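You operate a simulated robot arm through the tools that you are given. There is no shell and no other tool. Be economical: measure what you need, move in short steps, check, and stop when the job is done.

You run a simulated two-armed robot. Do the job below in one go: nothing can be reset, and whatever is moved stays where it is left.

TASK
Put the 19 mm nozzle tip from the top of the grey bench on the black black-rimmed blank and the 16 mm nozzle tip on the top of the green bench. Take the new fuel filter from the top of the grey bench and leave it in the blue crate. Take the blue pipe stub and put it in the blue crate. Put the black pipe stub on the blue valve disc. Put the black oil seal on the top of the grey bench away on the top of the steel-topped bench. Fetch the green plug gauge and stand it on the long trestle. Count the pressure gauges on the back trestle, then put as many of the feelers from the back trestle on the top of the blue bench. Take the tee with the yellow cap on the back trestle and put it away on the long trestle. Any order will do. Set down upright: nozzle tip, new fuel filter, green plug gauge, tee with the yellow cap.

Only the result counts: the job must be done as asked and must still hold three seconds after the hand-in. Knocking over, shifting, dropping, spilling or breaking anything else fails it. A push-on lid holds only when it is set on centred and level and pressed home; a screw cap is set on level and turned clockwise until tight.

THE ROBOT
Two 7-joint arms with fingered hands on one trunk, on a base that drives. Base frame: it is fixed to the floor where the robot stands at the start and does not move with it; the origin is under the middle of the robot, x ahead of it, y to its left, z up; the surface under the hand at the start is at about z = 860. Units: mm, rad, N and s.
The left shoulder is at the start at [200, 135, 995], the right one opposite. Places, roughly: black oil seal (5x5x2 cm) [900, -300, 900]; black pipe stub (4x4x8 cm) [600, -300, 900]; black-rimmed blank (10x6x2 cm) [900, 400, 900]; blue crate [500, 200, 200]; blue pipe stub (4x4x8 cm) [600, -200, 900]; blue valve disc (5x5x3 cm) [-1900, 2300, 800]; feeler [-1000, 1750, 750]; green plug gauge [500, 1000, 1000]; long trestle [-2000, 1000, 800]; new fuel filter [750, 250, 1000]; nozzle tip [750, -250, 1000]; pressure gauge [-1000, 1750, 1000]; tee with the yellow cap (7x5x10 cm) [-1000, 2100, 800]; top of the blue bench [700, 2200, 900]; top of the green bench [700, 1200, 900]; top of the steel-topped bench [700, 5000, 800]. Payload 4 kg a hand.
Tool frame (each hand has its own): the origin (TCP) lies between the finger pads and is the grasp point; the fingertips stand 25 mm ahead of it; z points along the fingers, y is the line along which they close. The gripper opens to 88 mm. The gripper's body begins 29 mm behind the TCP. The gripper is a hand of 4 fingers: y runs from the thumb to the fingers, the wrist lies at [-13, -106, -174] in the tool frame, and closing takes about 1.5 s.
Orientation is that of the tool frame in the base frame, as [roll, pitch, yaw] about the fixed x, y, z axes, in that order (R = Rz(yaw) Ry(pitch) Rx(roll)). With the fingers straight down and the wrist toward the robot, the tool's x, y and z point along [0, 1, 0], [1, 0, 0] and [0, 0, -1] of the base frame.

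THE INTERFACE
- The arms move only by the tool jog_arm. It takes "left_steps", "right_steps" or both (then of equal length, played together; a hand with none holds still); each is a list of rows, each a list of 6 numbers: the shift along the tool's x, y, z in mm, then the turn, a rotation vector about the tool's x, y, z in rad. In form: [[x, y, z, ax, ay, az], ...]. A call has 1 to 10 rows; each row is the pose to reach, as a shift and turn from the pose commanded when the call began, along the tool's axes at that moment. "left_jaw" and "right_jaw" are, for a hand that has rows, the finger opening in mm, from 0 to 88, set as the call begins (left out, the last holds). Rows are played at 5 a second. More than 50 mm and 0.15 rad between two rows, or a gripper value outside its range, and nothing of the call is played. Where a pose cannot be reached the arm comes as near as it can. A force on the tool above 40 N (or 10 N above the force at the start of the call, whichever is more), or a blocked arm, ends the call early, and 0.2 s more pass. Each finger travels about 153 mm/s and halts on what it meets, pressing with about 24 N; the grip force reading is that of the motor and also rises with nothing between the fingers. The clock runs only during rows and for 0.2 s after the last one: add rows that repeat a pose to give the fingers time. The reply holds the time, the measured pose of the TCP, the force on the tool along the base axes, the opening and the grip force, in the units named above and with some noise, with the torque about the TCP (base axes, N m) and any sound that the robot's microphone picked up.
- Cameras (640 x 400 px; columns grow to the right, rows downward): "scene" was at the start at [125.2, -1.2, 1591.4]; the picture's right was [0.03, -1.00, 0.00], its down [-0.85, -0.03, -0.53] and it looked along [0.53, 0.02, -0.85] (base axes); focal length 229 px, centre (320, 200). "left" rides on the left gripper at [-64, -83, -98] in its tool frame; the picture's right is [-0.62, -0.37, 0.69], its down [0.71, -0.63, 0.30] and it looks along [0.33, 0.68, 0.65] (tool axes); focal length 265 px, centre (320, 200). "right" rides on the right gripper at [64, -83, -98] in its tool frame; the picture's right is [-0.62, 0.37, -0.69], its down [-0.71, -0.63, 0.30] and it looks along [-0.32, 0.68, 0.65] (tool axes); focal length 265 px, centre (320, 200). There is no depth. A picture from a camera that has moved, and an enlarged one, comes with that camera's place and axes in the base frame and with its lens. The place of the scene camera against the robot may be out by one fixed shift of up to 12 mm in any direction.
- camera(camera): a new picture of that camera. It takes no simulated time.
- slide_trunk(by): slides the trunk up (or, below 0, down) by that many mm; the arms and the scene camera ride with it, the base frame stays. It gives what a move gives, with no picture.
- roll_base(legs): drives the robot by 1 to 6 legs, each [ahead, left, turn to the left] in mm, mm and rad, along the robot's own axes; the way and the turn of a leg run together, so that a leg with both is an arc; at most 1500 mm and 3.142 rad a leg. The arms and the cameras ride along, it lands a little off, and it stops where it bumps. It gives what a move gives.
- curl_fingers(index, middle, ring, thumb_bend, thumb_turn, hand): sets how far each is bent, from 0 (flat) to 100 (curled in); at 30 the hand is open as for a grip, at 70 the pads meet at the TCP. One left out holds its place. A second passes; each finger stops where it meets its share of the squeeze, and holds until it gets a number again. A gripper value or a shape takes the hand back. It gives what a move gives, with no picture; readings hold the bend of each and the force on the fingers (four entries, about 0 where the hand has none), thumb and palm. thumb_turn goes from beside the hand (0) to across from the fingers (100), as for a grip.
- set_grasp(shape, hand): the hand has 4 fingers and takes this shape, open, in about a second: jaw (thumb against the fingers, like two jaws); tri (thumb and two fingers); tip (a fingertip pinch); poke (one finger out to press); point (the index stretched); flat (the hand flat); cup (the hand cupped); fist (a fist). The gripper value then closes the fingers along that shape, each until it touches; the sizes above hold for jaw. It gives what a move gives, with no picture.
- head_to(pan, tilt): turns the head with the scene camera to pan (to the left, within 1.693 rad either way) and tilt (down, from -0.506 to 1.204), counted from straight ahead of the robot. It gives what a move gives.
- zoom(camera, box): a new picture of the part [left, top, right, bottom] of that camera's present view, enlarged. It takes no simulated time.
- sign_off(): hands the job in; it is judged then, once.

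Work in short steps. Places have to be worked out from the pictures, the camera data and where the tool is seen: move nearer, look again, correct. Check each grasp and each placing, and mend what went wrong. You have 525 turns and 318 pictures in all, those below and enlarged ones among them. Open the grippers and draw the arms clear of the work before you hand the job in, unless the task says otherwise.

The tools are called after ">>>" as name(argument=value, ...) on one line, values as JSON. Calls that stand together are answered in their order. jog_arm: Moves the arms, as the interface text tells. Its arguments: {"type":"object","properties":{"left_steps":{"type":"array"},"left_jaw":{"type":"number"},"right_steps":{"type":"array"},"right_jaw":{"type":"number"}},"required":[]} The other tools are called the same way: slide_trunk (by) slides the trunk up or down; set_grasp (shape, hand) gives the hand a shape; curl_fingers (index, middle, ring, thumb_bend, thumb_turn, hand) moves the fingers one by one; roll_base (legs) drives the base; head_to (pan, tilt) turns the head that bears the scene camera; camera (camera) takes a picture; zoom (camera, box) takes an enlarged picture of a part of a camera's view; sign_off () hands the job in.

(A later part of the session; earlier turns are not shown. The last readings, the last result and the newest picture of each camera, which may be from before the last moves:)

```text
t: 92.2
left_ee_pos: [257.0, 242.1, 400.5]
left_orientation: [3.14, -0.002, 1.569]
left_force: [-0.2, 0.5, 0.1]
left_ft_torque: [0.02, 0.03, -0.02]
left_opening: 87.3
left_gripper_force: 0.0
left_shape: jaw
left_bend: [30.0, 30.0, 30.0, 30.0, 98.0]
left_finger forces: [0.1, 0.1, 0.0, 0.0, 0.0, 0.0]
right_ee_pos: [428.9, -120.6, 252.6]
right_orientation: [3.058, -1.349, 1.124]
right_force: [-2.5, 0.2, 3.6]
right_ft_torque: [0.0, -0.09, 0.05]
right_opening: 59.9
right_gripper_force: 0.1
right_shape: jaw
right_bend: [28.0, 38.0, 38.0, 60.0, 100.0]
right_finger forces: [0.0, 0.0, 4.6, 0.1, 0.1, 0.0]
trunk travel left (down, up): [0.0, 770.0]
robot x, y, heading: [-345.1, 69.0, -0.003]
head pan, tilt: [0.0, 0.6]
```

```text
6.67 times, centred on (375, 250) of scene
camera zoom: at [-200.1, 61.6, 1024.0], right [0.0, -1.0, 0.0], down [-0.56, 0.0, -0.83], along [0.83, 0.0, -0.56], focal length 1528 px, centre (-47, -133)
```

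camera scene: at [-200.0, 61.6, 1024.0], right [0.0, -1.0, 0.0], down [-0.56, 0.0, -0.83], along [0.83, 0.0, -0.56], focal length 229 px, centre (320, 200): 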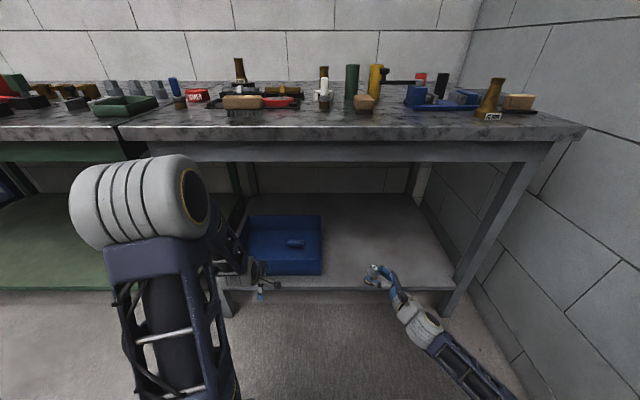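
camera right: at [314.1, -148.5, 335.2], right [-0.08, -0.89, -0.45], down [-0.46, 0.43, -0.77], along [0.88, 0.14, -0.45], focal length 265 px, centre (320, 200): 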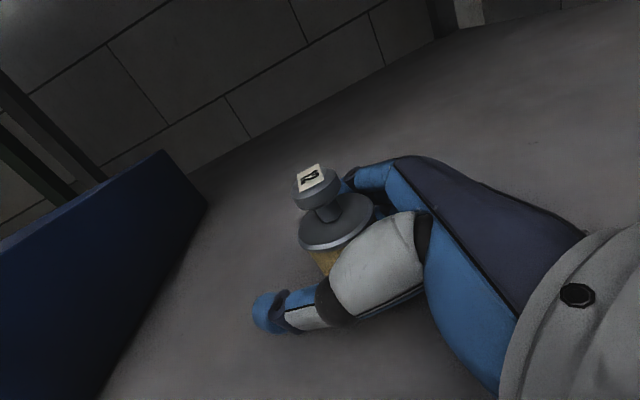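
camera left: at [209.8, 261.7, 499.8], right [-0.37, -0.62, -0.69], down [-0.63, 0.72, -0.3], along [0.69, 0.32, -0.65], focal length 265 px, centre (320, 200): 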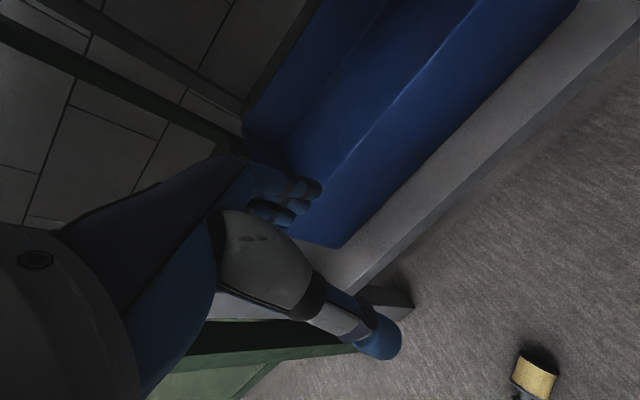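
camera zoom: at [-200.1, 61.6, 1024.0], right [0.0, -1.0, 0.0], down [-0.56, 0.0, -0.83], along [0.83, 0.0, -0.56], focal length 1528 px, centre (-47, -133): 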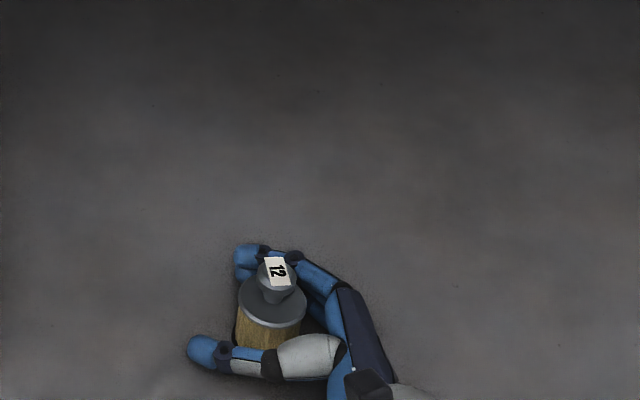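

It stands upright. I open fully and withdraw the hand straight back along the fingers.

>>> jog_arm(right_steps=[[0, 0, 0, 0, 0, 0], [0, 0, 0, 0, 0, 0], [0, 0, 0, 0, 0, 0], [0, 0, -20, 0, 0, 0], [0, 0, -50, 0, 0, 0], [0, 0, -80, 0, 0, 0], [10, 0, -120, 0, 0, 0]], right_jaw=88)

>>> camera(camera="right")

>>> zoom(camera="scene", box=[330, 220, 420, 280])

```text
t: 93.8
left_ee_pos: [257.6, 243.3, 400.2]
left_orientation: [3.14, -0.002, 1.57]
left_force: [0.0, 0.1, 0.2]
left_ft_torque: [0.0, 0.01, 0.01]
left_opening: 87.8
left_gripper_force: 0.0
left_shape: jaw
left_bend: [30.0, 30.0, 30.0, 30.0, 98.0]
left_finger forces: [0.0, 0.0, 0.1, 0.0, 0.0, 0.1]
right_ee_pos: [371.3, -219.3, 288.4]
right_orientation: [3.059, -1.349, 1.122]
right_force: [-0.4, 0.3, -0.1]
right_ft_torque: [-0.01, -0.02, -0.01]
right_opening: 88.1
right_gripper_force: 0.1
right_shape: jaw
right_bend: [30.0, 30.0, 30.0, 30.0, 98.0]
right_finger forces: [0.0, 0.0, 0.1, 0.0, 0.1, 0.1]
trunk travel left (down, up): [0.0, 770.0]
robot x, y, heading: [-346.1, 64.5, -0.004]
head pan, tilt: [0.0, 0.6]
```

```text
237 pictures are left
camera right: at [256.6, -247.2, 371.0], right [-0.08, -0.89, -0.45], down [-0.46, 0.43, -0.77], along [0.88, 0.14, -0.45], focal length 265 px, centre (320, 200)
```

right: 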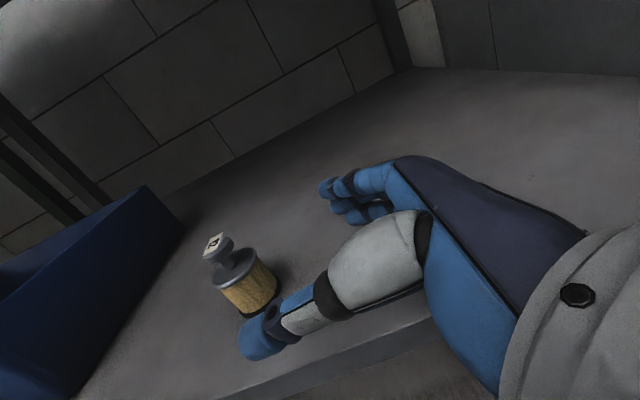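

```text
6.67 times, centred on (375, 250) of scene
camera zoom: at [-200.0, 61.7, 1024.0], right [0.0, -1.0, 0.0], down [-0.56, 0.0, -0.83], along [0.83, 0.0, -0.56], focal length 1528 px, centre (-47, -133)
```

zoom: 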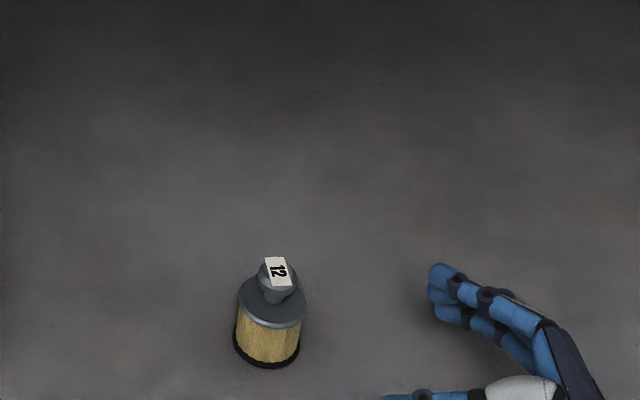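

The filter stands upright on the shelf at about [425, -134]. I withdraw the hand toward the robot and turn it back to fingers-down.

>>> jog_arm(right_steps=[[12, -26, -18, 0, 0, 0], [24, -52, -37, 0, 0, 0], [36, -77, -55, 0, 0, 0], [47, -102, -73, 0, 0, 0], [47, -102, -73, 0, -0.14, 0], [47, -102, -73, 0, -0.28, 0], [47, -102, -73, 0, -0.42, 0], [47, -102, -73, 0, -0.56, 0], [47, -102, -73, 0, -0.7, 0], [47, -102, -73, 0, -0.84, 0]])

>>> jog_arm(right_steps=[[0, 0, 0, 0, -0.14, 0], [0, 0, 0, 0, -0.28, 0], [0, 0, 0, 0, -0.42, 0], [0, 0, 0, 0, -0.51, 0], [0, 0, 0, 0, -0.51, 0]])

```text
t: 96.0
left_ee_pos: [257.4, 242.1, 399.1]
left_orientation: [3.139, -0.001, 1.571]
left_force: [-0.5, -0.1, -0.9]
left_ft_torque: [0.01, 0.01, 0.01]
left_opening: 87.7
left_gripper_force: 0.0
left_shape: jaw
left_bend: [30.0, 30.0, 30.0, 30.0, 98.0]
left_finger forces: [0.1, 0.0, 0.0, 0.0, 0.0, 0.1]
right_ee_pos: [249.7, -221.1, 349.4]
right_orientation: [3.123, -0.509, 1.048]
right_force: [-0.4, -0.3, 0.0]
right_ft_torque: [0.0, -0.01, -0.04]
right_opening: 88.0
right_gripper_force: 0.0
right_shape: jaw
right_bend: [30.0, 30.0, 30.0, 30.0, 98.0]
right_finger forces: [0.1, 0.0, 0.1, 0.1, 0.1, 0.0]
trunk travel left (down, up): [0.0, 770.0]
robot x, y, heading: [-347.3, 63.7, -0.002]
head pan, tilt: [0.0, 0.6]
```

```text
t: 97.2
left_ee_pos: [256.9, 241.5, 400.5]
left_orientation: [3.139, -0.002, 1.568]
left_force: [-1.2, 0.1, -0.5]
left_ft_torque: [0.0, -0.04, 0.02]
left_opening: 87.5
left_gripper_force: 0.0
left_shape: jaw
left_bend: [30.0, 30.0, 30.0, 30.0, 98.0]
left_finger forces: [0.0, 0.0, 0.0, 0.0, 0.0, 0.0]
right_ee_pos: [250.0, -221.0, 347.4]
right_orientation: [3.124, 0.0, 1.042]
right_force: [-0.2, 1.1, -0.1]
right_ft_torque: [0.0, -0.01, 0.01]
right_opening: 88.3
right_gripper_force: 0.1
right_shape: jaw
right_bend: [30.0, 30.0, 30.0, 30.0, 98.0]
right_finger forces: [0.0, 0.0, 0.1, 0.1, 0.0, 0.1]
trunk travel left (down, up): [0.0, 770.0]
robot x, y, heading: [-345.3, 64.0, 0.001]
head pan, tilt: [0.0, 0.6]
```

I yaw back to nominal and move above the filter at z≈385.

>>> jog_arm(right_steps=[[0, 0, -38, 0, 0, -0.1], [33, 21, -38, 0, 0, -0.2], [65, 43, -38, 0, 0, -0.3], [98, 64, -38, 0, 0, -0.4], [130, 85, -38, 0, 0, -0.5], [163, 106, -38, 0, 0, -0.53]])

>>> camera(camera="right")

>>> camera(camera="scene")

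```text
t: 98.6
left_ee_pos: [257.3, 243.7, 400.8]
left_orientation: [3.139, -0.002, 1.567]
left_force: [0.2, -0.1, -0.4]
left_ft_torque: [-0.03, 0.0, -0.02]
left_opening: 87.6
left_gripper_force: 0.1
left_shape: jaw
left_bend: [30.0, 30.0, 30.0, 30.0, 98.0]
left_finger forces: [0.0, 0.0, 0.1, 0.0, 0.0, 0.1]
right_ee_pos: [424.4, -133.8, 388.4]
right_orientation: [3.127, 0.009, 1.573]
right_force: [0.1, 0.2, 0.2]
right_ft_torque: [0.0, -0.01, -0.02]
right_opening: 88.1
right_gripper_force: 0.1
right_shape: jaw
right_bend: [30.0, 30.0, 30.0, 30.0, 98.0]
right_finger forces: [0.0, 0.0, 0.0, 0.0, 0.1, 0.0]
trunk travel left (down, up): [0.0, 770.0]
robot x, y, heading: [-345.6, 64.6, -0.004]
head pan, tilt: [0.0, 0.6]
```

```text
235 pictures are left
camera right: at [340.1, -68.1, 484.9], right [0.36, -0.61, 0.7], down [-0.62, -0.72, -0.31], along [0.69, -0.33, -0.64], focal length 265 px, centre (320, 200)
```

right: 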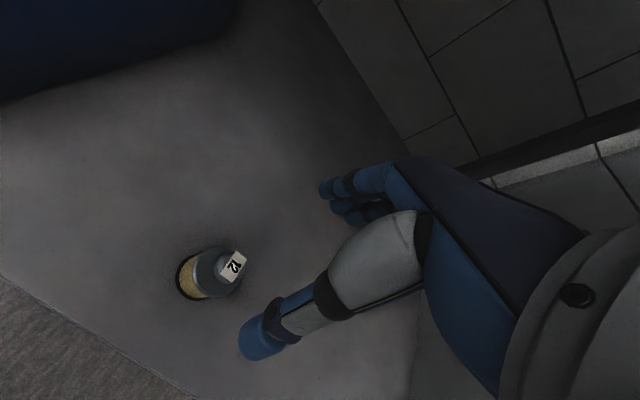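

```text
234 pictures are left
camera scene: at [-200.1, 61.6, 1024.0], right [0.0, -1.0, 0.0], down [-0.56, 0.0, -0.83], along [0.83, 0.0, -0.56], focal length 229 px, centre (320, 200)
```

scene: 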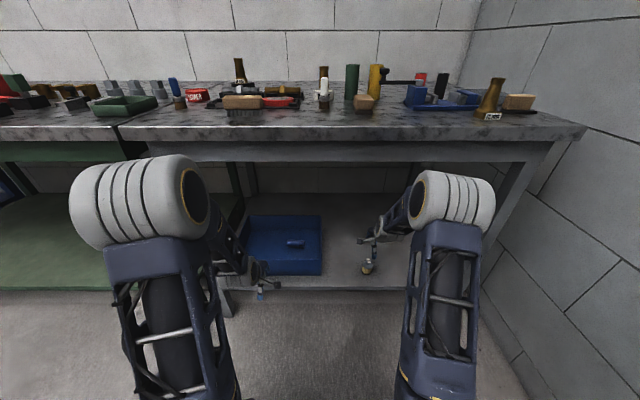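

The filter is at about [418, -125] from this view. I correct by (-6, +8) and descend to z≈285.

>>> jog_arm(right_steps=[[8, -6, 0, 0, 0, 0], [8, -6, 35, 0, 0, 0], [8, -6, 65, 0, 0, 0], [8, -6, 90, 0, 0, 0], [8, -6, 103, 0, 0, 0]])

>>> camera(camera="right")

```text
t: 99.8
left_ee_pos: [257.0, 243.2, 401.1]
left_orientation: [3.141, -0.002, 1.569]
left_force: [0.5, -0.3, -0.2]
left_ft_torque: [0.0, -0.01, 0.01]
left_opening: 87.8
left_gripper_force: 0.1
left_shape: jaw
left_bend: [30.0, 30.0, 30.0, 30.0, 98.0]
left_finger forces: [0.0, 0.0, 0.0, 0.1, 0.0, 0.0]
right_ee_pos: [418.6, -126.0, 285.8]
right_orientation: [3.126, 0.008, 1.57]
right_force: [-0.1, -0.2, 0.0]
right_ft_torque: [0.0, 0.02, 0.02]
right_opening: 87.7
right_gripper_force: 0.1
right_shape: jaw
right_bend: [30.0, 30.0, 30.0, 30.0, 98.0]
right_finger forces: [0.0, 0.0, 0.0, 0.1, 0.1, 0.0]
trunk travel left (down, up): [0.0, 770.0]
robot x, y, heading: [-346.3, 65.4, -0.003]
head pan, tilt: [0.0, 0.6]
```

```text
233 pictures are left
camera right: at [334.0, -60.0, 382.6], right [0.36, -0.61, 0.7], down [-0.62, -0.72, -0.31], along [0.69, -0.33, -0.64], focal length 265 px, centre (320, 200)
```

right: 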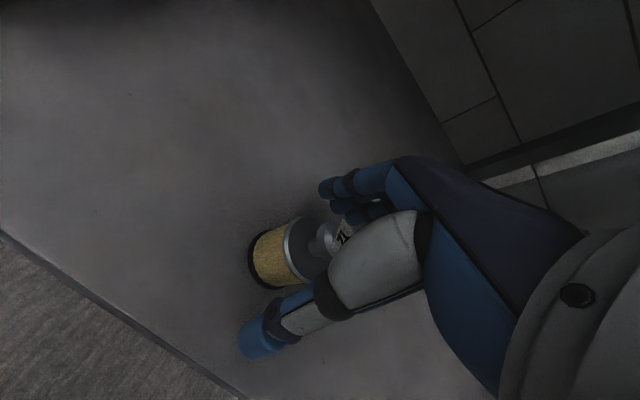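

The filter is centred in the grip. I close and lift.

>>> jog_arm(right_steps=[[0, 0, 0, 0, 0, 0], [0, 0, 0, 0, 0, 0], [0, 0, 0, 0, 0, 0], [0, 0, 0, 0, 0, 0], [0, 0, 0, 0, 0, 0], [0, 0, 0, 0, 0, 0], [0, 0, 0, 0, 0, 0], [0, 0, 0, 0, 0, 0]], right_jaw=0)

>>> jog_arm(right_steps=[[0, 0, -20, 0, 0, 0], [0, 0, -60, 0, 0, 0], [0, 0, -100, 0, 0, 0], [0, 0, -140, 0, 0, 0], [0, 0, -150, 0, 0, 0]])

>>> camera(camera="right")

>>> camera(camera="scene")

```text
t: 101.6
left_ee_pos: [256.5, 241.5, 399.7]
left_orientation: [3.14, -0.002, 1.569]
left_force: [0.6, 1.1, -0.2]
left_ft_torque: [0.01, -0.02, -0.01]
left_opening: 87.9
left_gripper_force: 0.0
left_shape: jaw
left_bend: [30.0, 30.0, 30.0, 30.0, 98.0]
left_finger forces: [0.0, 0.0, 0.1, 0.0, 0.0, 0.0]
right_ee_pos: [420.3, -126.3, 286.1]
right_orientation: [3.125, 0.009, 1.571]
right_force: [0.9, -0.6, 4.6]
right_ft_torque: [-0.07, -0.02, 0.0]
right_opening: 32.8
right_gripper_force: 23.6
right_shape: jaw
right_bend: [74.0, 49.0, 56.0, 73.0, 100.0]
right_finger forces: [12.3, 6.8, 3.3, 0.0, 21.4, 0.0]
trunk travel left (down, up): [0.0, 770.0]
robot x, y, heading: [-342.2, 62.8, -0.003]
head pan, tilt: [0.0, 0.6]
```

```text
t: 102.8
left_ee_pos: [257.4, 241.6, 400.0]
left_orientation: [3.139, -0.002, 1.571]
left_force: [0.0, 0.5, 0.3]
left_ft_torque: [-0.02, 0.03, 0.01]
left_opening: 87.6
left_gripper_force: 0.1
left_shape: jaw
left_bend: [30.0, 30.0, 30.0, 30.0, 98.0]
left_finger forces: [0.0, 0.1, 0.1, 0.0, 0.0, 0.0]
right_ee_pos: [418.1, -125.3, 434.1]
right_orientation: [3.127, 0.005, 1.571]
right_force: [0.1, 0.7, -0.1]
right_ft_torque: [0.01, -0.01, -0.02]
right_opening: 21.9
right_gripper_force: 24.4
right_shape: jaw
right_bend: [75.0, 57.0, 58.0, 86.0, 100.0]
right_finger forces: [0.0, 0.1, 0.0, 0.0, 0.0, 0.0]
trunk travel left (down, up): [0.0, 770.0]
robot x, y, heading: [-345.3, 65.0, -0.0]
head pan, tilt: [0.0, 0.6]
```

```text
232 pictures are left
camera right: at [332.9, -58.8, 531.1], right [0.36, -0.61, 0.7], down [-0.62, -0.72, -0.31], along [0.69, -0.33, -0.64], focal length 265 px, centre (320, 200)
```

right: 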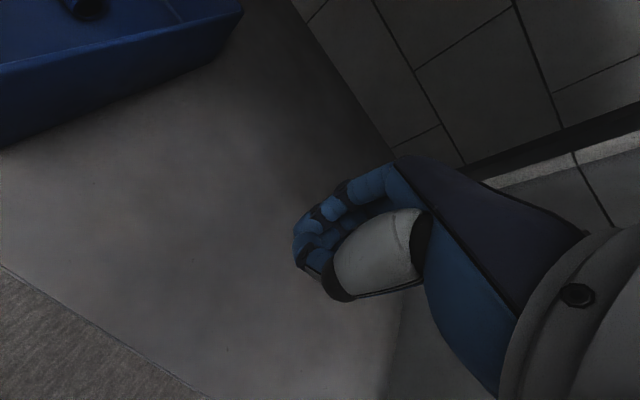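

```text
231 pictures are left
camera scene: at [-200.0, 61.6, 1024.0], right [0.0, -1.0, 0.0], down [-0.56, 0.0, -0.83], along [0.83, 0.0, -0.56], focal length 229 px, centre (320, 200)
```

scene: 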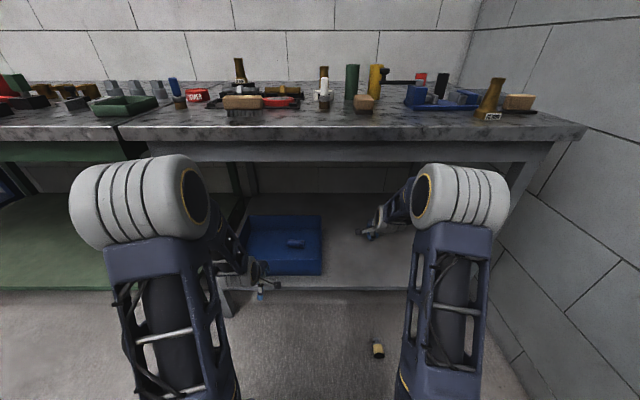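

The top grip was too high (shelf is at ~220, not 228) and the filter slipped off to the floor again, at about [224, -160]. I'll repeat the sequence with a lower top grip. First a closer look.

>>> zoom(camera="scene", box=[340, 325, 420, 375])

>>> jog_arm(right_steps=[[0, -45, 0, 0, 0, 0], [0, -90, 0, 0, 0, 0], [0, -135, 0, 0, 0, 0], [0, -175, 0, 0, 0, 0], [0, -215, 0, 0, 0, 0], [0, -215, 45, 0, 0, 0], [0, -215, 90, 0, 0, 0], [0, -215, 135, 0, 0, 0], [0, -215, 180, 0, 0, 0], [0, -215, 225, 0, 0, 0]], right_jaw=88)

>>> camera(camera="right")

```text
8.00 times, centred on (380, 350) of scene
camera zoom: at [-200.0, 61.6, 1024.0], right [0.0, -1.0, 0.0], down [-0.56, 0.0, -0.83], along [0.83, 0.0, -0.56], focal length 1834 px, centre (-160, -1000)
```

zoom: 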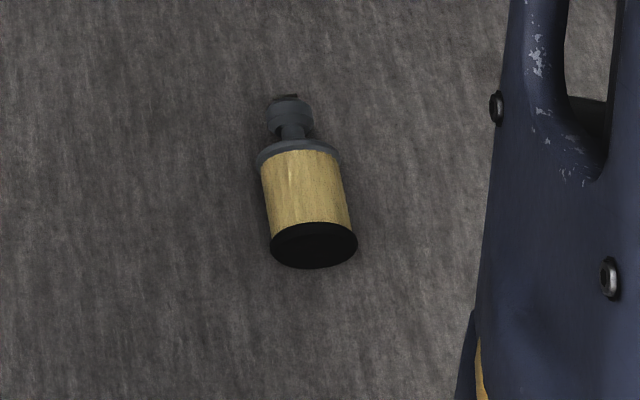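

```text
t: 105.0
left_ee_pos: [256.6, 241.9, 400.1]
left_orientation: [3.14, -0.001, 1.571]
left_force: [-0.2, 1.0, -0.2]
left_ft_torque: [0.01, 0.0, 0.02]
left_opening: 87.8
left_gripper_force: 0.0
left_shape: jaw
left_bend: [30.0, 30.0, 30.0, 30.0, 98.0]
left_finger forces: [0.1, 0.0, 0.1, 0.0, 0.0, 0.0]
right_ee_pos: [203.4, -128.7, 212.2]
right_orientation: [3.125, 0.008, 1.573]
right_force: [-0.2, -1.0, 0.1]
right_ft_torque: [0.01, 0.01, 0.0]
right_opening: 87.7
right_gripper_force: 0.2
right_shape: jaw
right_bend: [30.0, 30.0, 30.0, 30.0, 98.0]
right_finger forces: [0.1, 0.0, 0.0, 0.0, 0.0, 0.0]
right hand out of reach, approached as far as the arm can: row 5, 6, 7, 8
trunk travel left (down, up): [0.0, 770.0]
robot x, y, heading: [-347.0, 66.6, 0.003]
head pan, tilt: [0.0, 0.6]
```

```text
229 pictures are left
camera right: at [118.8, -63.6, 307.5], right [0.36, -0.61, 0.7], down [-0.62, -0.72, -0.31], along [0.69, -0.33, -0.64], focal length 265 px, centre (320, 200)
```

right: 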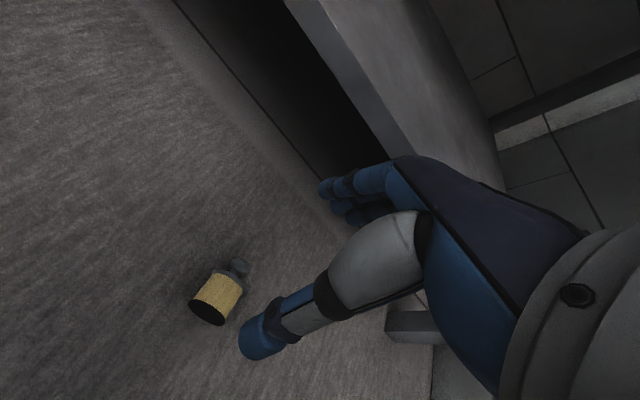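

The filter lies with its knob pointing away (+x): base at ≈[195, -164], plate at ≈[231, -163]. I back the base up 60 mm, then yaw the hand 90° so its tool x lies along the filter.

>>> roll_base(legs=[[-60, 0, 0]])

>>> jog_arm(right_steps=[[-4, 10, 0, 0, 0, 0.15], [-8, 20, 0, 0, 0, 0.3], [-12, 30, 0, 0, 0, 0.45], [-16, 40, 0, 0, 0, 0.6], [-20, 50, 0, 0, 0, 0.75], [-24, 60, 0, 0, 0, 0.9], [-28, 70, 0, 0, 0, 1.05], [-31, 80, 0, 0, 0, 1.2], [-34, 84, 0, 0, 0, 1.35], [-34, 84, 0, 0, 0, 1.5]])

>>> camera(camera="right")

```text
t: 106.0
left_ee_pos: [198.3, 242.1, 400.3]
left_orientation: [3.14, -0.001, 1.567]
left_force: [0.2, 0.2, 0.0]
left_ft_torque: [-0.03, 0.03, 0.0]
left_opening: 87.8
left_gripper_force: 0.0
left_shape: jaw
left_bend: [30.0, 30.0, 30.0, 30.0, 98.0]
left_finger forces: [0.1, 0.0, 0.0, 0.0, 0.0, 0.0]
right_ee_pos: [144.1, -129.7, 211.0]
right_orientation: [3.127, 0.004, 1.572]
right_force: [0.2, 0.4, 0.0]
right_ft_torque: [0.0, -0.05, -0.01]
right_opening: 87.5
right_gripper_force: 0.0
right_shape: jaw
right_bend: [30.0, 30.0, 30.0, 30.0, 98.0]
right_finger forces: [0.0, 0.0, 0.0, 0.1, 0.0, 0.1]
trunk travel left (down, up): [0.0, 770.0]
robot x, y, heading: [-401.9, 64.3, -0.005]
head pan, tilt: [0.0, 0.6]
```

```text
t: 108.2
left_ee_pos: [196.9, 242.1, 400.5]
left_orientation: [3.139, -0.002, 1.567]
left_force: [0.4, -0.6, 0.3]
left_ft_torque: [0.01, 0.02, 0.0]
left_opening: 87.5
left_gripper_force: 0.2
left_shape: jaw
left_bend: [30.0, 30.0, 30.0, 30.0, 98.0]
left_finger forces: [0.1, 0.1, 0.0, 0.0, 0.0, 0.0]
right_ee_pos: [227.3, -163.7, 213.2]
right_orientation: [3.134, -0.014, 0.07]
right_force: [-0.2, 0.1, 0.1]
right_ft_torque: [0.01, 0.03, -0.02]
right_opening: 87.7
right_gripper_force: 0.0
right_shape: jaw
right_bend: [30.0, 30.0, 30.0, 30.0, 98.0]
right_finger forces: [0.0, 0.1, 0.0, 0.0, 0.1, 0.0]
trunk travel left (down, up): [0.0, 770.0]
robot x, y, heading: [-404.4, 66.9, -0.004]
head pan, tilt: [0.0, 0.6]
```

```text
228 pictures are left
camera right: at [284.8, -74.1, 311.4], right [-0.6, -0.41, 0.69], down [-0.75, 0.58, -0.32], along [-0.27, -0.71, -0.65], focal length 265 px, centre (320, 200)
```

right: 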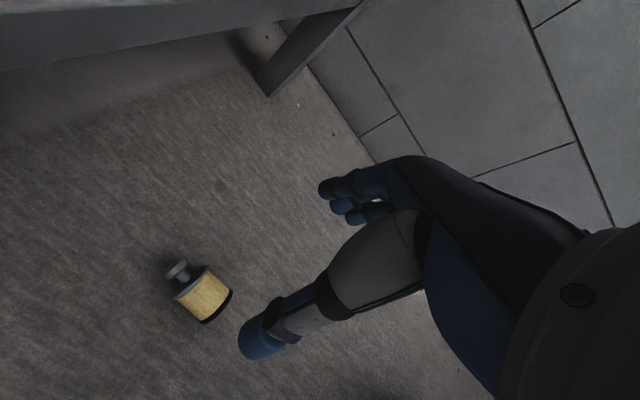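

The axis lies exactly along x, plate at x≈227. I finish the yaw, shift -4, and descend to z≈33.

>>> jog_arm(right_steps=[[-4, 0, 40, 0, 0, 0.07], [-4, 0, 80, 0, 0, 0.07], [-4, 0, 120, 0, 0, 0.07], [-4, 0, 155, 0, 0, 0.07], [-4, 0, 180, 0, 0, 0.07]])

>>> camera(camera="right")

```text
t: 109.4
left_ee_pos: [197.6, 242.9, 400.0]
left_orientation: [3.14, -0.002, 1.566]
left_force: [0.6, -0.7, 0.9]
left_ft_torque: [0.01, -0.01, 0.01]
left_opening: 87.9
left_gripper_force: 0.0
left_shape: jaw
left_bend: [30.0, 30.0, 30.0, 30.0, 98.0]
left_finger forces: [0.0, 0.0, 0.1, 0.0, 0.1, 0.0]
right_ee_pos: [227.7, -164.9, 32.2]
right_orientation: [3.134, -0.015, -0.001]
right_force: [-0.1, 0.4, 0.3]
right_ft_torque: [-0.02, 0.03, 0.01]
right_opening: 87.5
right_gripper_force: 0.1
right_shape: jaw
right_bend: [30.0, 30.0, 30.0, 30.0, 98.0]
right_finger forces: [0.1, 0.0, 0.0, 0.0, 0.0, 0.1]
trunk travel left (down, up): [0.0, 770.0]
robot x, y, heading: [-403.4, 67.0, -0.004]
head pan, tilt: [0.0, 0.6]
```

```text
227 pictures are left
camera right: at [290.6, -80.8, 131.6], right [-0.63, -0.36, 0.69], down [-0.71, 0.63, -0.32], along [-0.31, -0.69, -0.65], focal length 265 px, centre (320, 200)
```

right: 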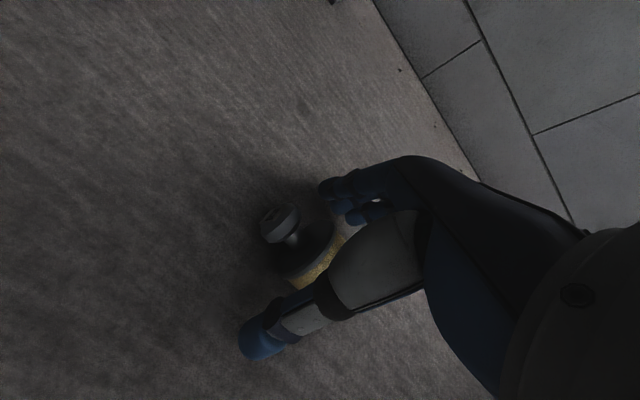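

The same good relation as before. I close and lift.

>>> jog_arm(right_steps=[[0, 0, 0, 0, 0, 0], [0, 0, 0, 0, 0, 0], [0, 0, 0, 0, 0, 0], [0, 0, 0, 0, 0, 0], [0, 0, 0, 0, 0, 0], [0, 0, 0, 0, 0, 0], [0, 0, 0, 0, 0, 0], [0, 0, 0, 0, 0, 0]], right_jaw=0)

>>> jog_arm(right_steps=[[0, 0, -10, 0, 0, 0], [0, 0, -50, 0, 0, 0], [0, 0, -95, 0, 0, 0], [0, 0, -140, 0, 0, 0], [0, 0, -185, 0, 0, 0], [0, 0, -230, 0, 0, 0], [0, 0, -275, 0, 0, 0], [0, 0, -320, 0, 0, 0], [0, 0, -345, 0, 0, 0]])

>>> jog_arm(right_steps=[[0, 0, 0, 0, 0.14, 0], [0, 0, 0, 0, 0.28, 0], [0, 0, 0, 0, 0.42, 0], [0, 0, 0, 0, 0.56, 0], [0, 0, 0, 0, 0.7, 0], [0, 0, 0, 0, 0.84, 0], [0, 0, 0, 0, 0.98, 0], [0, 0, 0, 0, 1.12, 0], [0, 0, 0, 0, 1.26, 0], [0, 0, 0, 0, 1.35, 0]])

>>> camera(camera="right")

>>> camera(camera="scene")

```text
t: 111.2
left_ee_pos: [197.1, 242.9, 400.3]
left_orientation: [3.139, -0.003, 1.569]
left_force: [-0.3, -0.5, 1.1]
left_ft_torque: [0.02, -0.02, 0.03]
left_opening: 87.8
left_gripper_force: 0.1
left_shape: jaw
left_bend: [30.0, 30.0, 30.0, 30.0, 98.0]
left_finger forces: [0.0, 0.1, 0.0, 0.0, 0.0, 0.1]
right_ee_pos: [227.5, -165.0, 32.6]
right_orientation: [3.134, -0.016, 0.001]
right_force: [0.3, 0.0, 0.0]
right_ft_torque: [-0.01, -0.01, -0.03]
right_opening: 28.7
right_gripper_force: 24.0
right_shape: jaw
right_bend: [75.0, 49.0, 46.0, 76.0, 100.0]
right_finger forces: [10.0, 9.7, 4.0, 0.0, 18.5, 0.1]
trunk travel left (down, up): [0.0, 770.0]
robot x, y, heading: [-404.9, 64.1, -0.003]
head pan, tilt: [0.0, 0.6]
```

```text
t: 113.2
left_ee_pos: [196.6, 242.0, 401.4]
left_orientation: [3.141, -0.002, 1.567]
left_force: [-0.3, -0.8, -0.7]
left_ft_torque: [-0.02, 0.0, -0.01]
left_opening: 87.4
left_gripper_force: 0.0
left_shape: jaw
left_bend: [30.0, 30.0, 30.0, 30.0, 98.0]
left_finger forces: [0.1, 0.0, 0.0, 0.1, 0.0, 0.0]
right_ee_pos: [222.1, -161.7, 378.9]
right_orientation: [3.134, -0.016, 0.002]
right_force: [0.8, 0.4, -0.6]
right_ft_torque: [-0.02, 0.02, 0.01]
right_opening: 28.8
right_gripper_force: 23.5
right_shape: jaw
right_bend: [75.0, 49.0, 46.0, 76.0, 100.0]
right_finger forces: [10.8, 9.6, 4.1, 0.0, 18.5, 0.1]
trunk travel left (down, up): [0.0, 770.0]
robot x, y, heading: [-406.3, 64.3, -0.001]
head pan, tilt: [0.0, 0.6]
```

```text
t: 115.4
left_ee_pos: [197.7, 242.4, 400.0]
left_orientation: [3.14, 0.0, 1.568]
left_force: [-1.6, -0.7, -0.2]
left_ft_torque: [-0.01, 0.02, 0.04]
left_opening: 87.8
left_gripper_force: 0.2
left_shape: jaw
left_bend: [30.0, 30.0, 30.0, 30.0, 98.0]
left_finger forces: [0.1, 0.1, 0.0, 0.0, 0.0, 0.0]
right_ee_pos: [222.7, -163.3, 378.3]
right_orientation: [3.104, -1.37, 0.04]
right_force: [-1.2, 0.1, -0.1]
right_ft_torque: [-0.01, 0.02, 0.0]
right_opening: 28.3
right_gripper_force: 24.1
right_shape: jaw
right_bend: [75.0, 49.0, 46.0, 77.0, 100.0]
right_finger forces: [10.7, 9.3, 4.1, 0.0, 17.8, 0.1]
trunk travel left (down, up): [0.0, 770.0]
robot x, y, heading: [-400.6, 64.9, -0.001]
head pan, tilt: [0.0, 0.6]
```

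```text
226 pictures are left
camera right: at [137.8, -78.5, 459.8], right [-0.8, -0.37, -0.47], down [0.15, 0.62, -0.77], along [0.58, -0.69, -0.44], focal length 265 px, centre (320, 200)
```

right: 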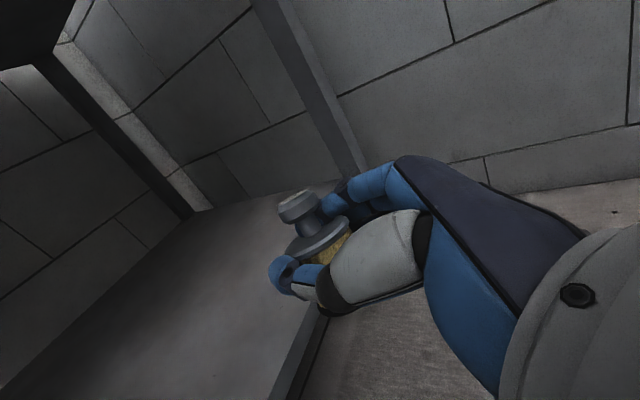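

```text
225 pictures are left
camera scene: at [-259.6, 61.6, 1024.0], right [0.0, -1.0, 0.0], down [-0.56, 0.0, -0.83], along [0.82, 0.0, -0.57], focal length 229 px, centre (320, 200)
```

scene: 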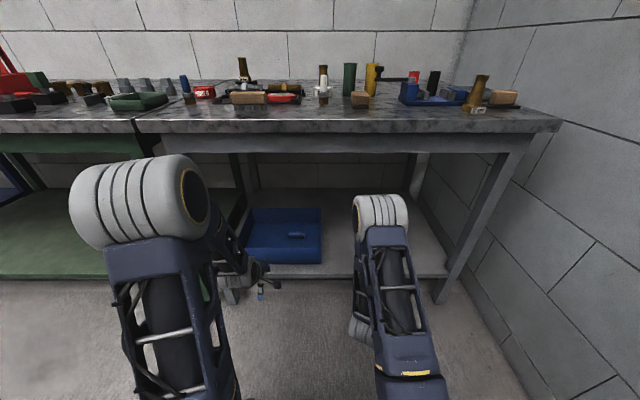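

The filter is upright with the hand pointing forward. I extend it over the shelf and lower to z≈285.

>>> jog_arm(right_steps=[[8, 0, 40, 0, 0, 0], [16, 0, 80, 0, 0, 0], [24.5, 0, 120, 0, 0, 0], [33, 0, 160, 0, 0, 0], [41, 0, 201, 0, 0, 0], [1.8, 0, 209, 0, 0, 0], [-37, 0, 217, 0, 0, 0], [-50, 0, 219.5, 0, 0, 0]])

>>> camera(camera="right")

>>> camera(camera="scene")

```text
t: 117.2
left_ee_pos: [197.2, 241.6, 400.1]
left_orientation: [3.138, -0.002, 1.569]
left_force: [0.3, -0.1, -0.1]
left_ft_torque: [-0.01, -0.03, 0.01]
left_opening: 87.6
left_gripper_force: 0.0
left_shape: jaw
left_bend: [30.0, 30.0, 30.0, 30.0, 98.0]
left_finger forces: [0.1, 0.0, 0.1, 0.0, 0.0, 0.0]
right_ee_pos: [429.7, -163.0, 284.3]
right_orientation: [3.106, -1.364, 0.035]
right_force: [0.5, -1.3, -0.5]
right_ft_torque: [0.02, -0.01, -0.02]
right_opening: 27.9
right_gripper_force: 23.9
right_shape: jaw
right_bend: [75.0, 49.0, 46.0, 77.0, 100.0]
right_finger forces: [10.2, 9.3, 3.8, 0.1, 17.7, 0.0]
trunk travel left (down, up): [0.0, 770.0]
robot x, y, heading: [-402.9, 64.7, -0.002]
head pan, tilt: [0.0, 0.6]
```

```text
224 pictures are left
camera right: at [345.2, -79.5, 365.9], right [-0.8, -0.37, -0.46], down [0.15, 0.62, -0.77], along [0.57, -0.69, -0.45], focal length 265 px, centre (320, 200)
```

right: 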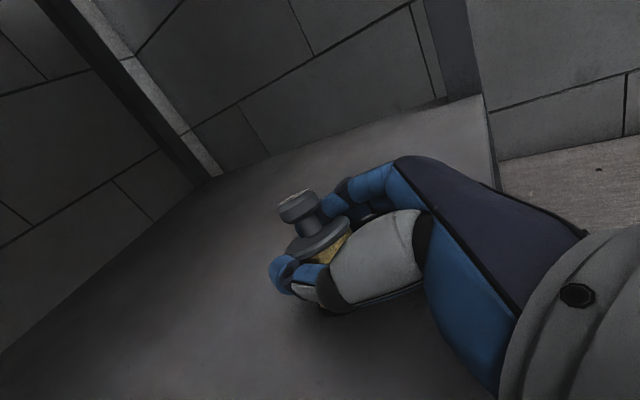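

```text
223 pictures are left
camera scene: at [-259.6, 61.6, 1024.0], right [0.0, -1.0, 0.0], down [-0.57, 0.0, -0.82], along [0.82, 0.0, -0.57], focal length 229 px, centre (320, 200)
```

scene: 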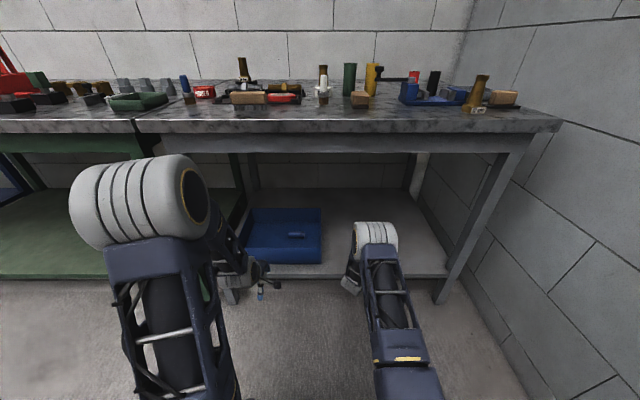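

I lower onto the shelf in small steps.

>>> jog_arm(right_steps=[[-6, 0, 1.2, 0, 0, 0], [-12, 0, 2.4, 0, 0, 0], [-18, 0, 3.6, 0, 0, 0], [-21, 0, 4.2, 0, 0, 0], [-24, 0, 4.8, 0, 0, 0], [-27, 0, 5.4, 0, 0, 0]])

```text
t: 118.6
left_ee_pos: [198.4, 241.7, 401.0]
left_orientation: [3.14, -0.001, 1.566]
left_force: [-0.1, 0.0, 0.1]
left_ft_torque: [0.01, 0.03, 0.0]
left_opening: 87.8
left_gripper_force: 0.0
left_shape: jaw
left_bend: [30.0, 30.0, 30.0, 30.0, 98.0]
left_finger forces: [0.1, 0.0, 0.1, 0.0, 0.0, 0.0]
right_ee_pos: [427.7, -165.0, 263.7]
right_orientation: [3.076, -1.381, 0.062]
right_force: [5.3, -5.0, 36.9]
right_ft_torque: [-0.55, -0.73, -0.02]
right_opening: 27.2
right_gripper_force: 24.1
right_shape: jaw
right_bend: [75.0, 49.0, 47.0, 78.0, 96.0]
right_finger forces: [26.5, 9.2, 2.8, 0.0, 18.1, 0.0]
trunk travel left (down, up): [0.0, 770.0]
robot x, y, heading: [-401.7, 65.0, -0.003]
head pan, tilt: [0.0, 0.6]
```

Contact at z≈264. I ease up a little, then open partly.

>>> jog_arm(right_steps=[[4, 0, -0.8, 0, 0, 0], [5, 0, -1, 0, 0, 0]])

>>> jog_arm(right_steps=[[0, 0, 0, 0, 0, 0], [0, 0, 0, 0, 0, 0], [0, 0, 0, 0, 0, 0], [0, 0, 0, 0, 0, 0], [0, 0, 0, 0, 0, 0], [0, 0, 0, 0, 0, 0]], right_jaw=60)

>>> camera(camera="right")

```text
t: 119.2
left_ee_pos: [197.2, 242.7, 400.7]
left_orientation: [-3.141, -0.003, 1.567]
left_force: [-0.8, -0.2, -0.2]
left_ft_torque: [-0.04, -0.03, -0.02]
left_opening: 87.8
left_gripper_force: 0.0
left_shape: jaw
left_bend: [30.0, 30.0, 30.0, 30.0, 98.0]
left_finger forces: [0.0, 0.1, 0.0, 0.0, 0.0, 0.1]
right_ee_pos: [427.3, -164.0, 264.5]
right_orientation: [3.082, -1.373, 0.057]
right_force: [4.8, -5.3, 26.8]
right_ft_torque: [-0.5, -0.57, -0.05]
right_opening: 27.3
right_gripper_force: 23.5
right_shape: jaw
right_bend: [75.0, 49.0, 47.0, 78.0, 96.0]
right_finger forces: [21.6, 10.3, 4.1, 0.0, 18.0, 0.0]
trunk travel left (down, up): [0.0, 770.0]
robot x, y, heading: [-402.9, 63.7, 0.003]
head pan, tilt: [0.0, 0.6]
```

```text
t: 120.6
left_ee_pos: [197.7, 241.7, 399.9]
left_orientation: [3.14, -0.002, 1.567]
left_force: [-0.1, -0.1, 0.4]
left_ft_torque: [0.0, 0.0, -0.04]
left_opening: 87.8
left_gripper_force: 0.0
left_shape: jaw
left_bend: [30.0, 30.0, 30.0, 30.0, 98.0]
left_finger forces: [0.0, 0.0, 0.0, 0.0, 0.1, 0.1]
right_ee_pos: [426.5, -163.3, 261.1]
right_orientation: [3.106, -1.363, 0.035]
right_force: [0.1, 0.0, 0.8]
right_ft_torque: [0.05, 0.04, 0.02]
right_opening: 59.6
right_gripper_force: 0.1
right_shape: jaw
right_bend: [28.0, 37.0, 34.0, 60.0, 100.0]
right_finger forces: [0.2, 0.0, 0.0, 0.0, 0.0, 0.1]
trunk travel left (down, up): [0.0, 770.0]
robot x, y, heading: [-399.5, 65.4, -0.002]
head pan, tilt: [0.0, 0.6]
```

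```text
222 pictures are left
camera right: at [343.1, -78.8, 343.8], right [-0.8, -0.37, -0.46], down [0.15, 0.62, -0.77], along [0.57, -0.69, -0.45], focal length 265 px, centre (320, 200)
```

right: 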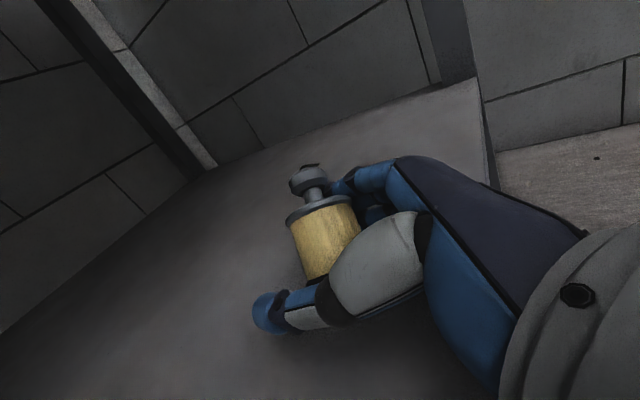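

>>> zoom(camera="scene", box=[330, 200, 450, 290])

>>> camera(camera="left")

```text
4.44 times, centred on (390, 245) of scene
camera zoom: at [-259.6, 61.6, 1024.0], right [0.0, -1.0, 0.0], down [-0.57, 0.0, -0.83], along [0.82, 0.0, -0.57], focal length 1019 px, centre (9, 0)
```

zoom: 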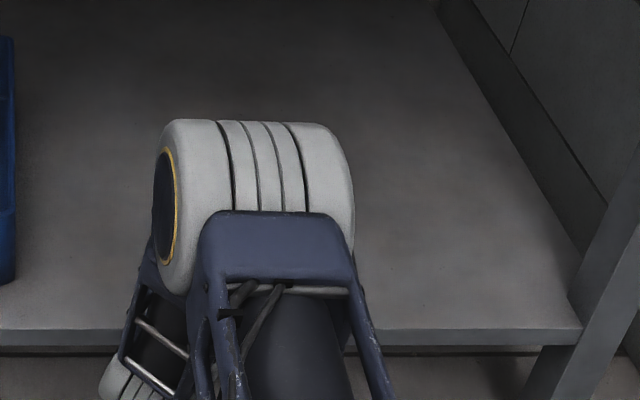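

```text
220 pictures are left
camera left: at [113.2, 177.9, 499.4], right [-0.37, -0.62, -0.69], down [-0.63, 0.72, -0.3], along [0.69, 0.32, -0.65], focal length 265 px, centre (320, 200)
```

left: 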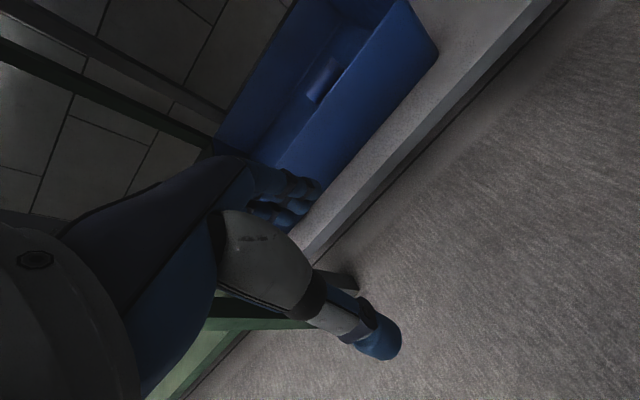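

>>> zoom(camera="right", box=[230, 140, 430, 340])

```text
2.00 times, centred on (330, 240) of right
camera zoom: at [343.1, -78.8, 343.8], right [-0.8, -0.37, -0.46], down [0.15, 0.62, -0.77], along [0.57, -0.69, -0.45], focal length 531 px, centre (300, 120)
```

zoom: 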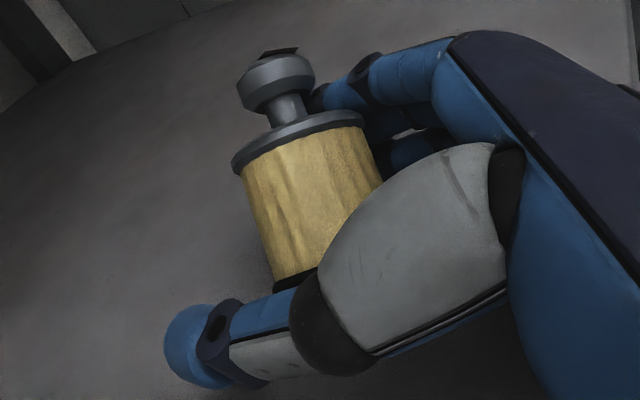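

The filter leans against the fingers. I close the hand again gently to regain it and look.

>>> jog_arm(right_steps=[[0, 0, 0, 0, 0, 0], [0, 0, 0, 0, 0, 0], [0, 0, 0, 0, 0, 0], [0, 0, 0, 0, 0, 0], [0, 0, 0, 0, 0, 0], [0, 0, 0, 0, 0, 0], [0, 0, 0, 0, 0, 0]], right_jaw=0)

>>> zoom(camera="right", box=[230, 140, 430, 340])

```text
t: 122.2
left_ee_pos: [197.9, 242.5, 401.1]
left_orientation: [3.139, -0.003, 1.566]
left_force: [-0.5, 0.2, -0.3]
left_ft_torque: [0.01, -0.01, 0.03]
left_opening: 87.6
left_gripper_force: 0.0
left_shape: jaw
left_bend: [30.0, 30.0, 30.0, 30.0, 98.0]
left_finger forces: [0.0, 0.0, 0.0, 0.2, 0.1, 0.0]
right_ee_pos: [427.4, -162.8, 261.3]
right_orientation: [3.101, -1.365, 0.04]
right_force: [1.8, 0.2, 7.4]
right_ft_torque: [-0.04, 0.0, 0.01]
right_opening: 23.6
right_gripper_force: 23.9
right_shape: jaw
right_bend: [75.0, 58.0, 61.0, 80.0, 100.0]
right_finger forces: [15.6, 4.4, 0.0, 0.0, 17.5, 0.1]
trunk travel left (down, up): [0.0, 770.0]
robot x, y, heading: [-401.2, 63.4, -0.006]
head pan, tilt: [0.0, 0.6]
```

```text
2.00 times, centred on (330, 240) of right
camera zoom: at [343.2, -78.8, 344.4], right [-0.8, -0.37, -0.46], down [0.15, 0.62, -0.77], along [0.57, -0.69, -0.44], focal length 531 px, centre (300, 120)
```

zoom: 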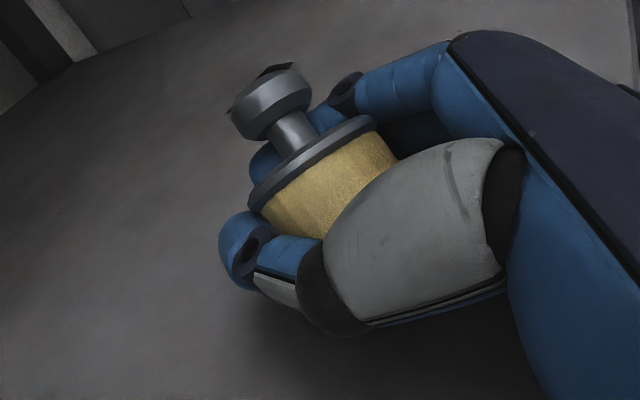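

Regained with a lean of about 25° to the right. I lift 40 mm and roll the hand about 0.42 rad to bring the filter upright.

>>> jog_arm(right_steps=[[20, 0, -4, 0, 0, 0], [39, 0, -8, 0, 0, 0], [39, 0, -8, -0.03, 0, -0.14], [39, 0, -8, -0.06, 0, -0.28], [39, 0, -8, -0.09, 0, -0.42], [39, 0, -8, -0.09, 0, -0.42]])

>>> zoom(camera="right", box=[230, 140, 430, 340])

```text
t: 123.6
left_ee_pos: [198.0, 242.5, 399.6]
left_orientation: [3.141, -0.001, 1.568]
left_force: [0.1, -0.8, 0.3]
left_ft_torque: [0.0, 0.02, -0.02]
left_opening: 87.7
left_gripper_force: 0.0
left_shape: jaw
left_bend: [30.0, 30.0, 30.0, 30.0, 98.0]
left_finger forces: [0.0, 0.0, 0.0, 0.0, 0.1, 0.1]
right_ee_pos: [424.8, -163.1, 301.1]
right_orientation: [1.978, -1.088, 1.114]
right_force: [0.1, -0.2, 0.0]
right_ft_torque: [0.01, 0.0, -0.03]
right_opening: 23.4
right_gripper_force: 23.5
right_shape: jaw
right_bend: [75.0, 58.0, 61.0, 80.0, 100.0]
right_finger forces: [13.7, 5.7, 0.1, 0.0, 16.2, 0.0]
trunk travel left (down, up): [0.0, 770.0]
robot x, y, heading: [-403.1, 64.2, -0.001]
head pan, tilt: [0.0, 0.6]
```

```text
2.00 times, centred on (330, 240) of right
camera zoom: at [342.6, -52.1, 341.0], right [-0.81, -0.53, -0.27], down [0.15, 0.25, -0.96], along [0.57, -0.81, -0.12], focal length 531 px, centre (300, 120)
```

zoom: 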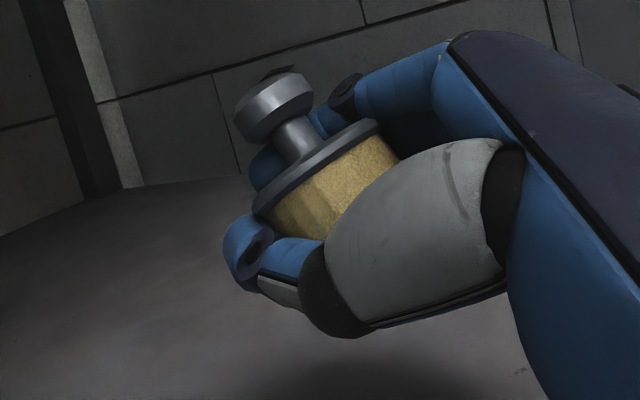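

Laterally it's upright now, leaning about 19° forward only. I pitch back slightly and lower in 4 mm steps, stopping at first contact.

>>> jog_arm(right_steps=[[0, 0, 0, -0.05, 0.108, 0.011], [-9, -4.3, 1.8, -0.05, 0.108, 0.011], [-17.7, -8.5, 3.7, -0.05, 0.108, 0.011], [-22, -10.6, 4.6, -0.05, 0.108, 0.011], [-26.6, -12.8, 5.5, -0.05, 0.108, 0.011]])

>>> camera(camera="right")

```text
t: 124.8
left_ee_pos: [198.2, 242.2, 400.8]
left_orientation: [3.14, -0.002, 1.565]
left_force: [0.2, 0.5, -0.6]
left_ft_torque: [0.02, 0.03, 0.02]
left_opening: 87.6
left_gripper_force: 0.0
left_shape: jaw
left_bend: [30.0, 30.0, 30.0, 30.0, 98.0]
left_finger forces: [0.1, 0.0, 0.0, 0.0, 0.1, 0.1]
right_ee_pos: [426.2, -163.2, 269.1]
right_orientation: [1.727, -1.134, 1.34]
right_force: [0.6, 0.3, -0.1]
right_ft_torque: [0.0, -0.04, 0.01]
right_opening: 23.0
right_gripper_force: 23.8
right_shape: jaw
right_bend: [75.0, 58.0, 61.0, 80.0, 100.0]
right_finger forces: [13.7, 5.7, 0.0, 0.0, 15.9, 0.1]
trunk travel left (down, up): [0.0, 770.0]
robot x, y, heading: [-407.2, 64.9, -0.004]
head pan, tilt: [0.0, 0.6]
```

```text
216 pictures are left
camera right: at [338.7, -51.8, 299.8], right [-0.77, -0.53, -0.36], down [0.27, 0.25, -0.93], along [0.58, -0.81, -0.05], focal length 265 px, centre (320, 200)
```

right: 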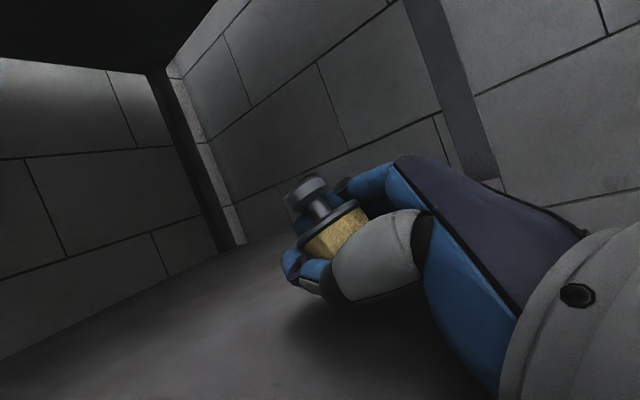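

The filter looks vertical within several degrees. I continue lowering in 3 mm steps.

>>> jog_arm(right_steps=[[-2.7, -1.25, 0.2, 0, 0, 0], [-5.4, -2.5, 0.4, 0, 0, 0], [-8.2, -3.8, 0.6, 0, 0, 0]])

```text
t: 125.7
left_ee_pos: [198.0, 241.1, 400.5]
left_orientation: [3.139, 0.0, 1.567]
left_force: [-0.1, -0.1, -0.5]
left_ft_torque: [0.01, -0.01, 0.01]
left_opening: 87.9
left_gripper_force: 0.1
left_shape: jaw
left_bend: [30.0, 30.0, 30.0, 30.0, 98.0]
left_finger forces: [0.0, 0.1, 0.1, 0.0, 0.1, 0.0]
right_ee_pos: [425.3, -161.7, 266.5]
right_orientation: [1.705, -1.129, 1.359]
right_force: [-17.0, 3.7, 16.6]
right_ft_torque: [0.85, 1.96, 0.44]
right_opening: 23.3
right_gripper_force: 24.3
right_shape: jaw
right_bend: [75.0, 58.0, 61.0, 80.0, 100.0]
right_finger forces: [13.7, 5.9, 0.0, 0.0, 15.9, 0.2]
trunk travel left (down, up): [0.0, 770.0]
robot x, y, heading: [-407.4, 64.9, -0.001]
head pan, tilt: [0.0, 0.6]
stopped in row 3 (right hand): the force on the tool passed its limit at 42 N (the readings are from after the stop); the commanded pose is now the measured one
```

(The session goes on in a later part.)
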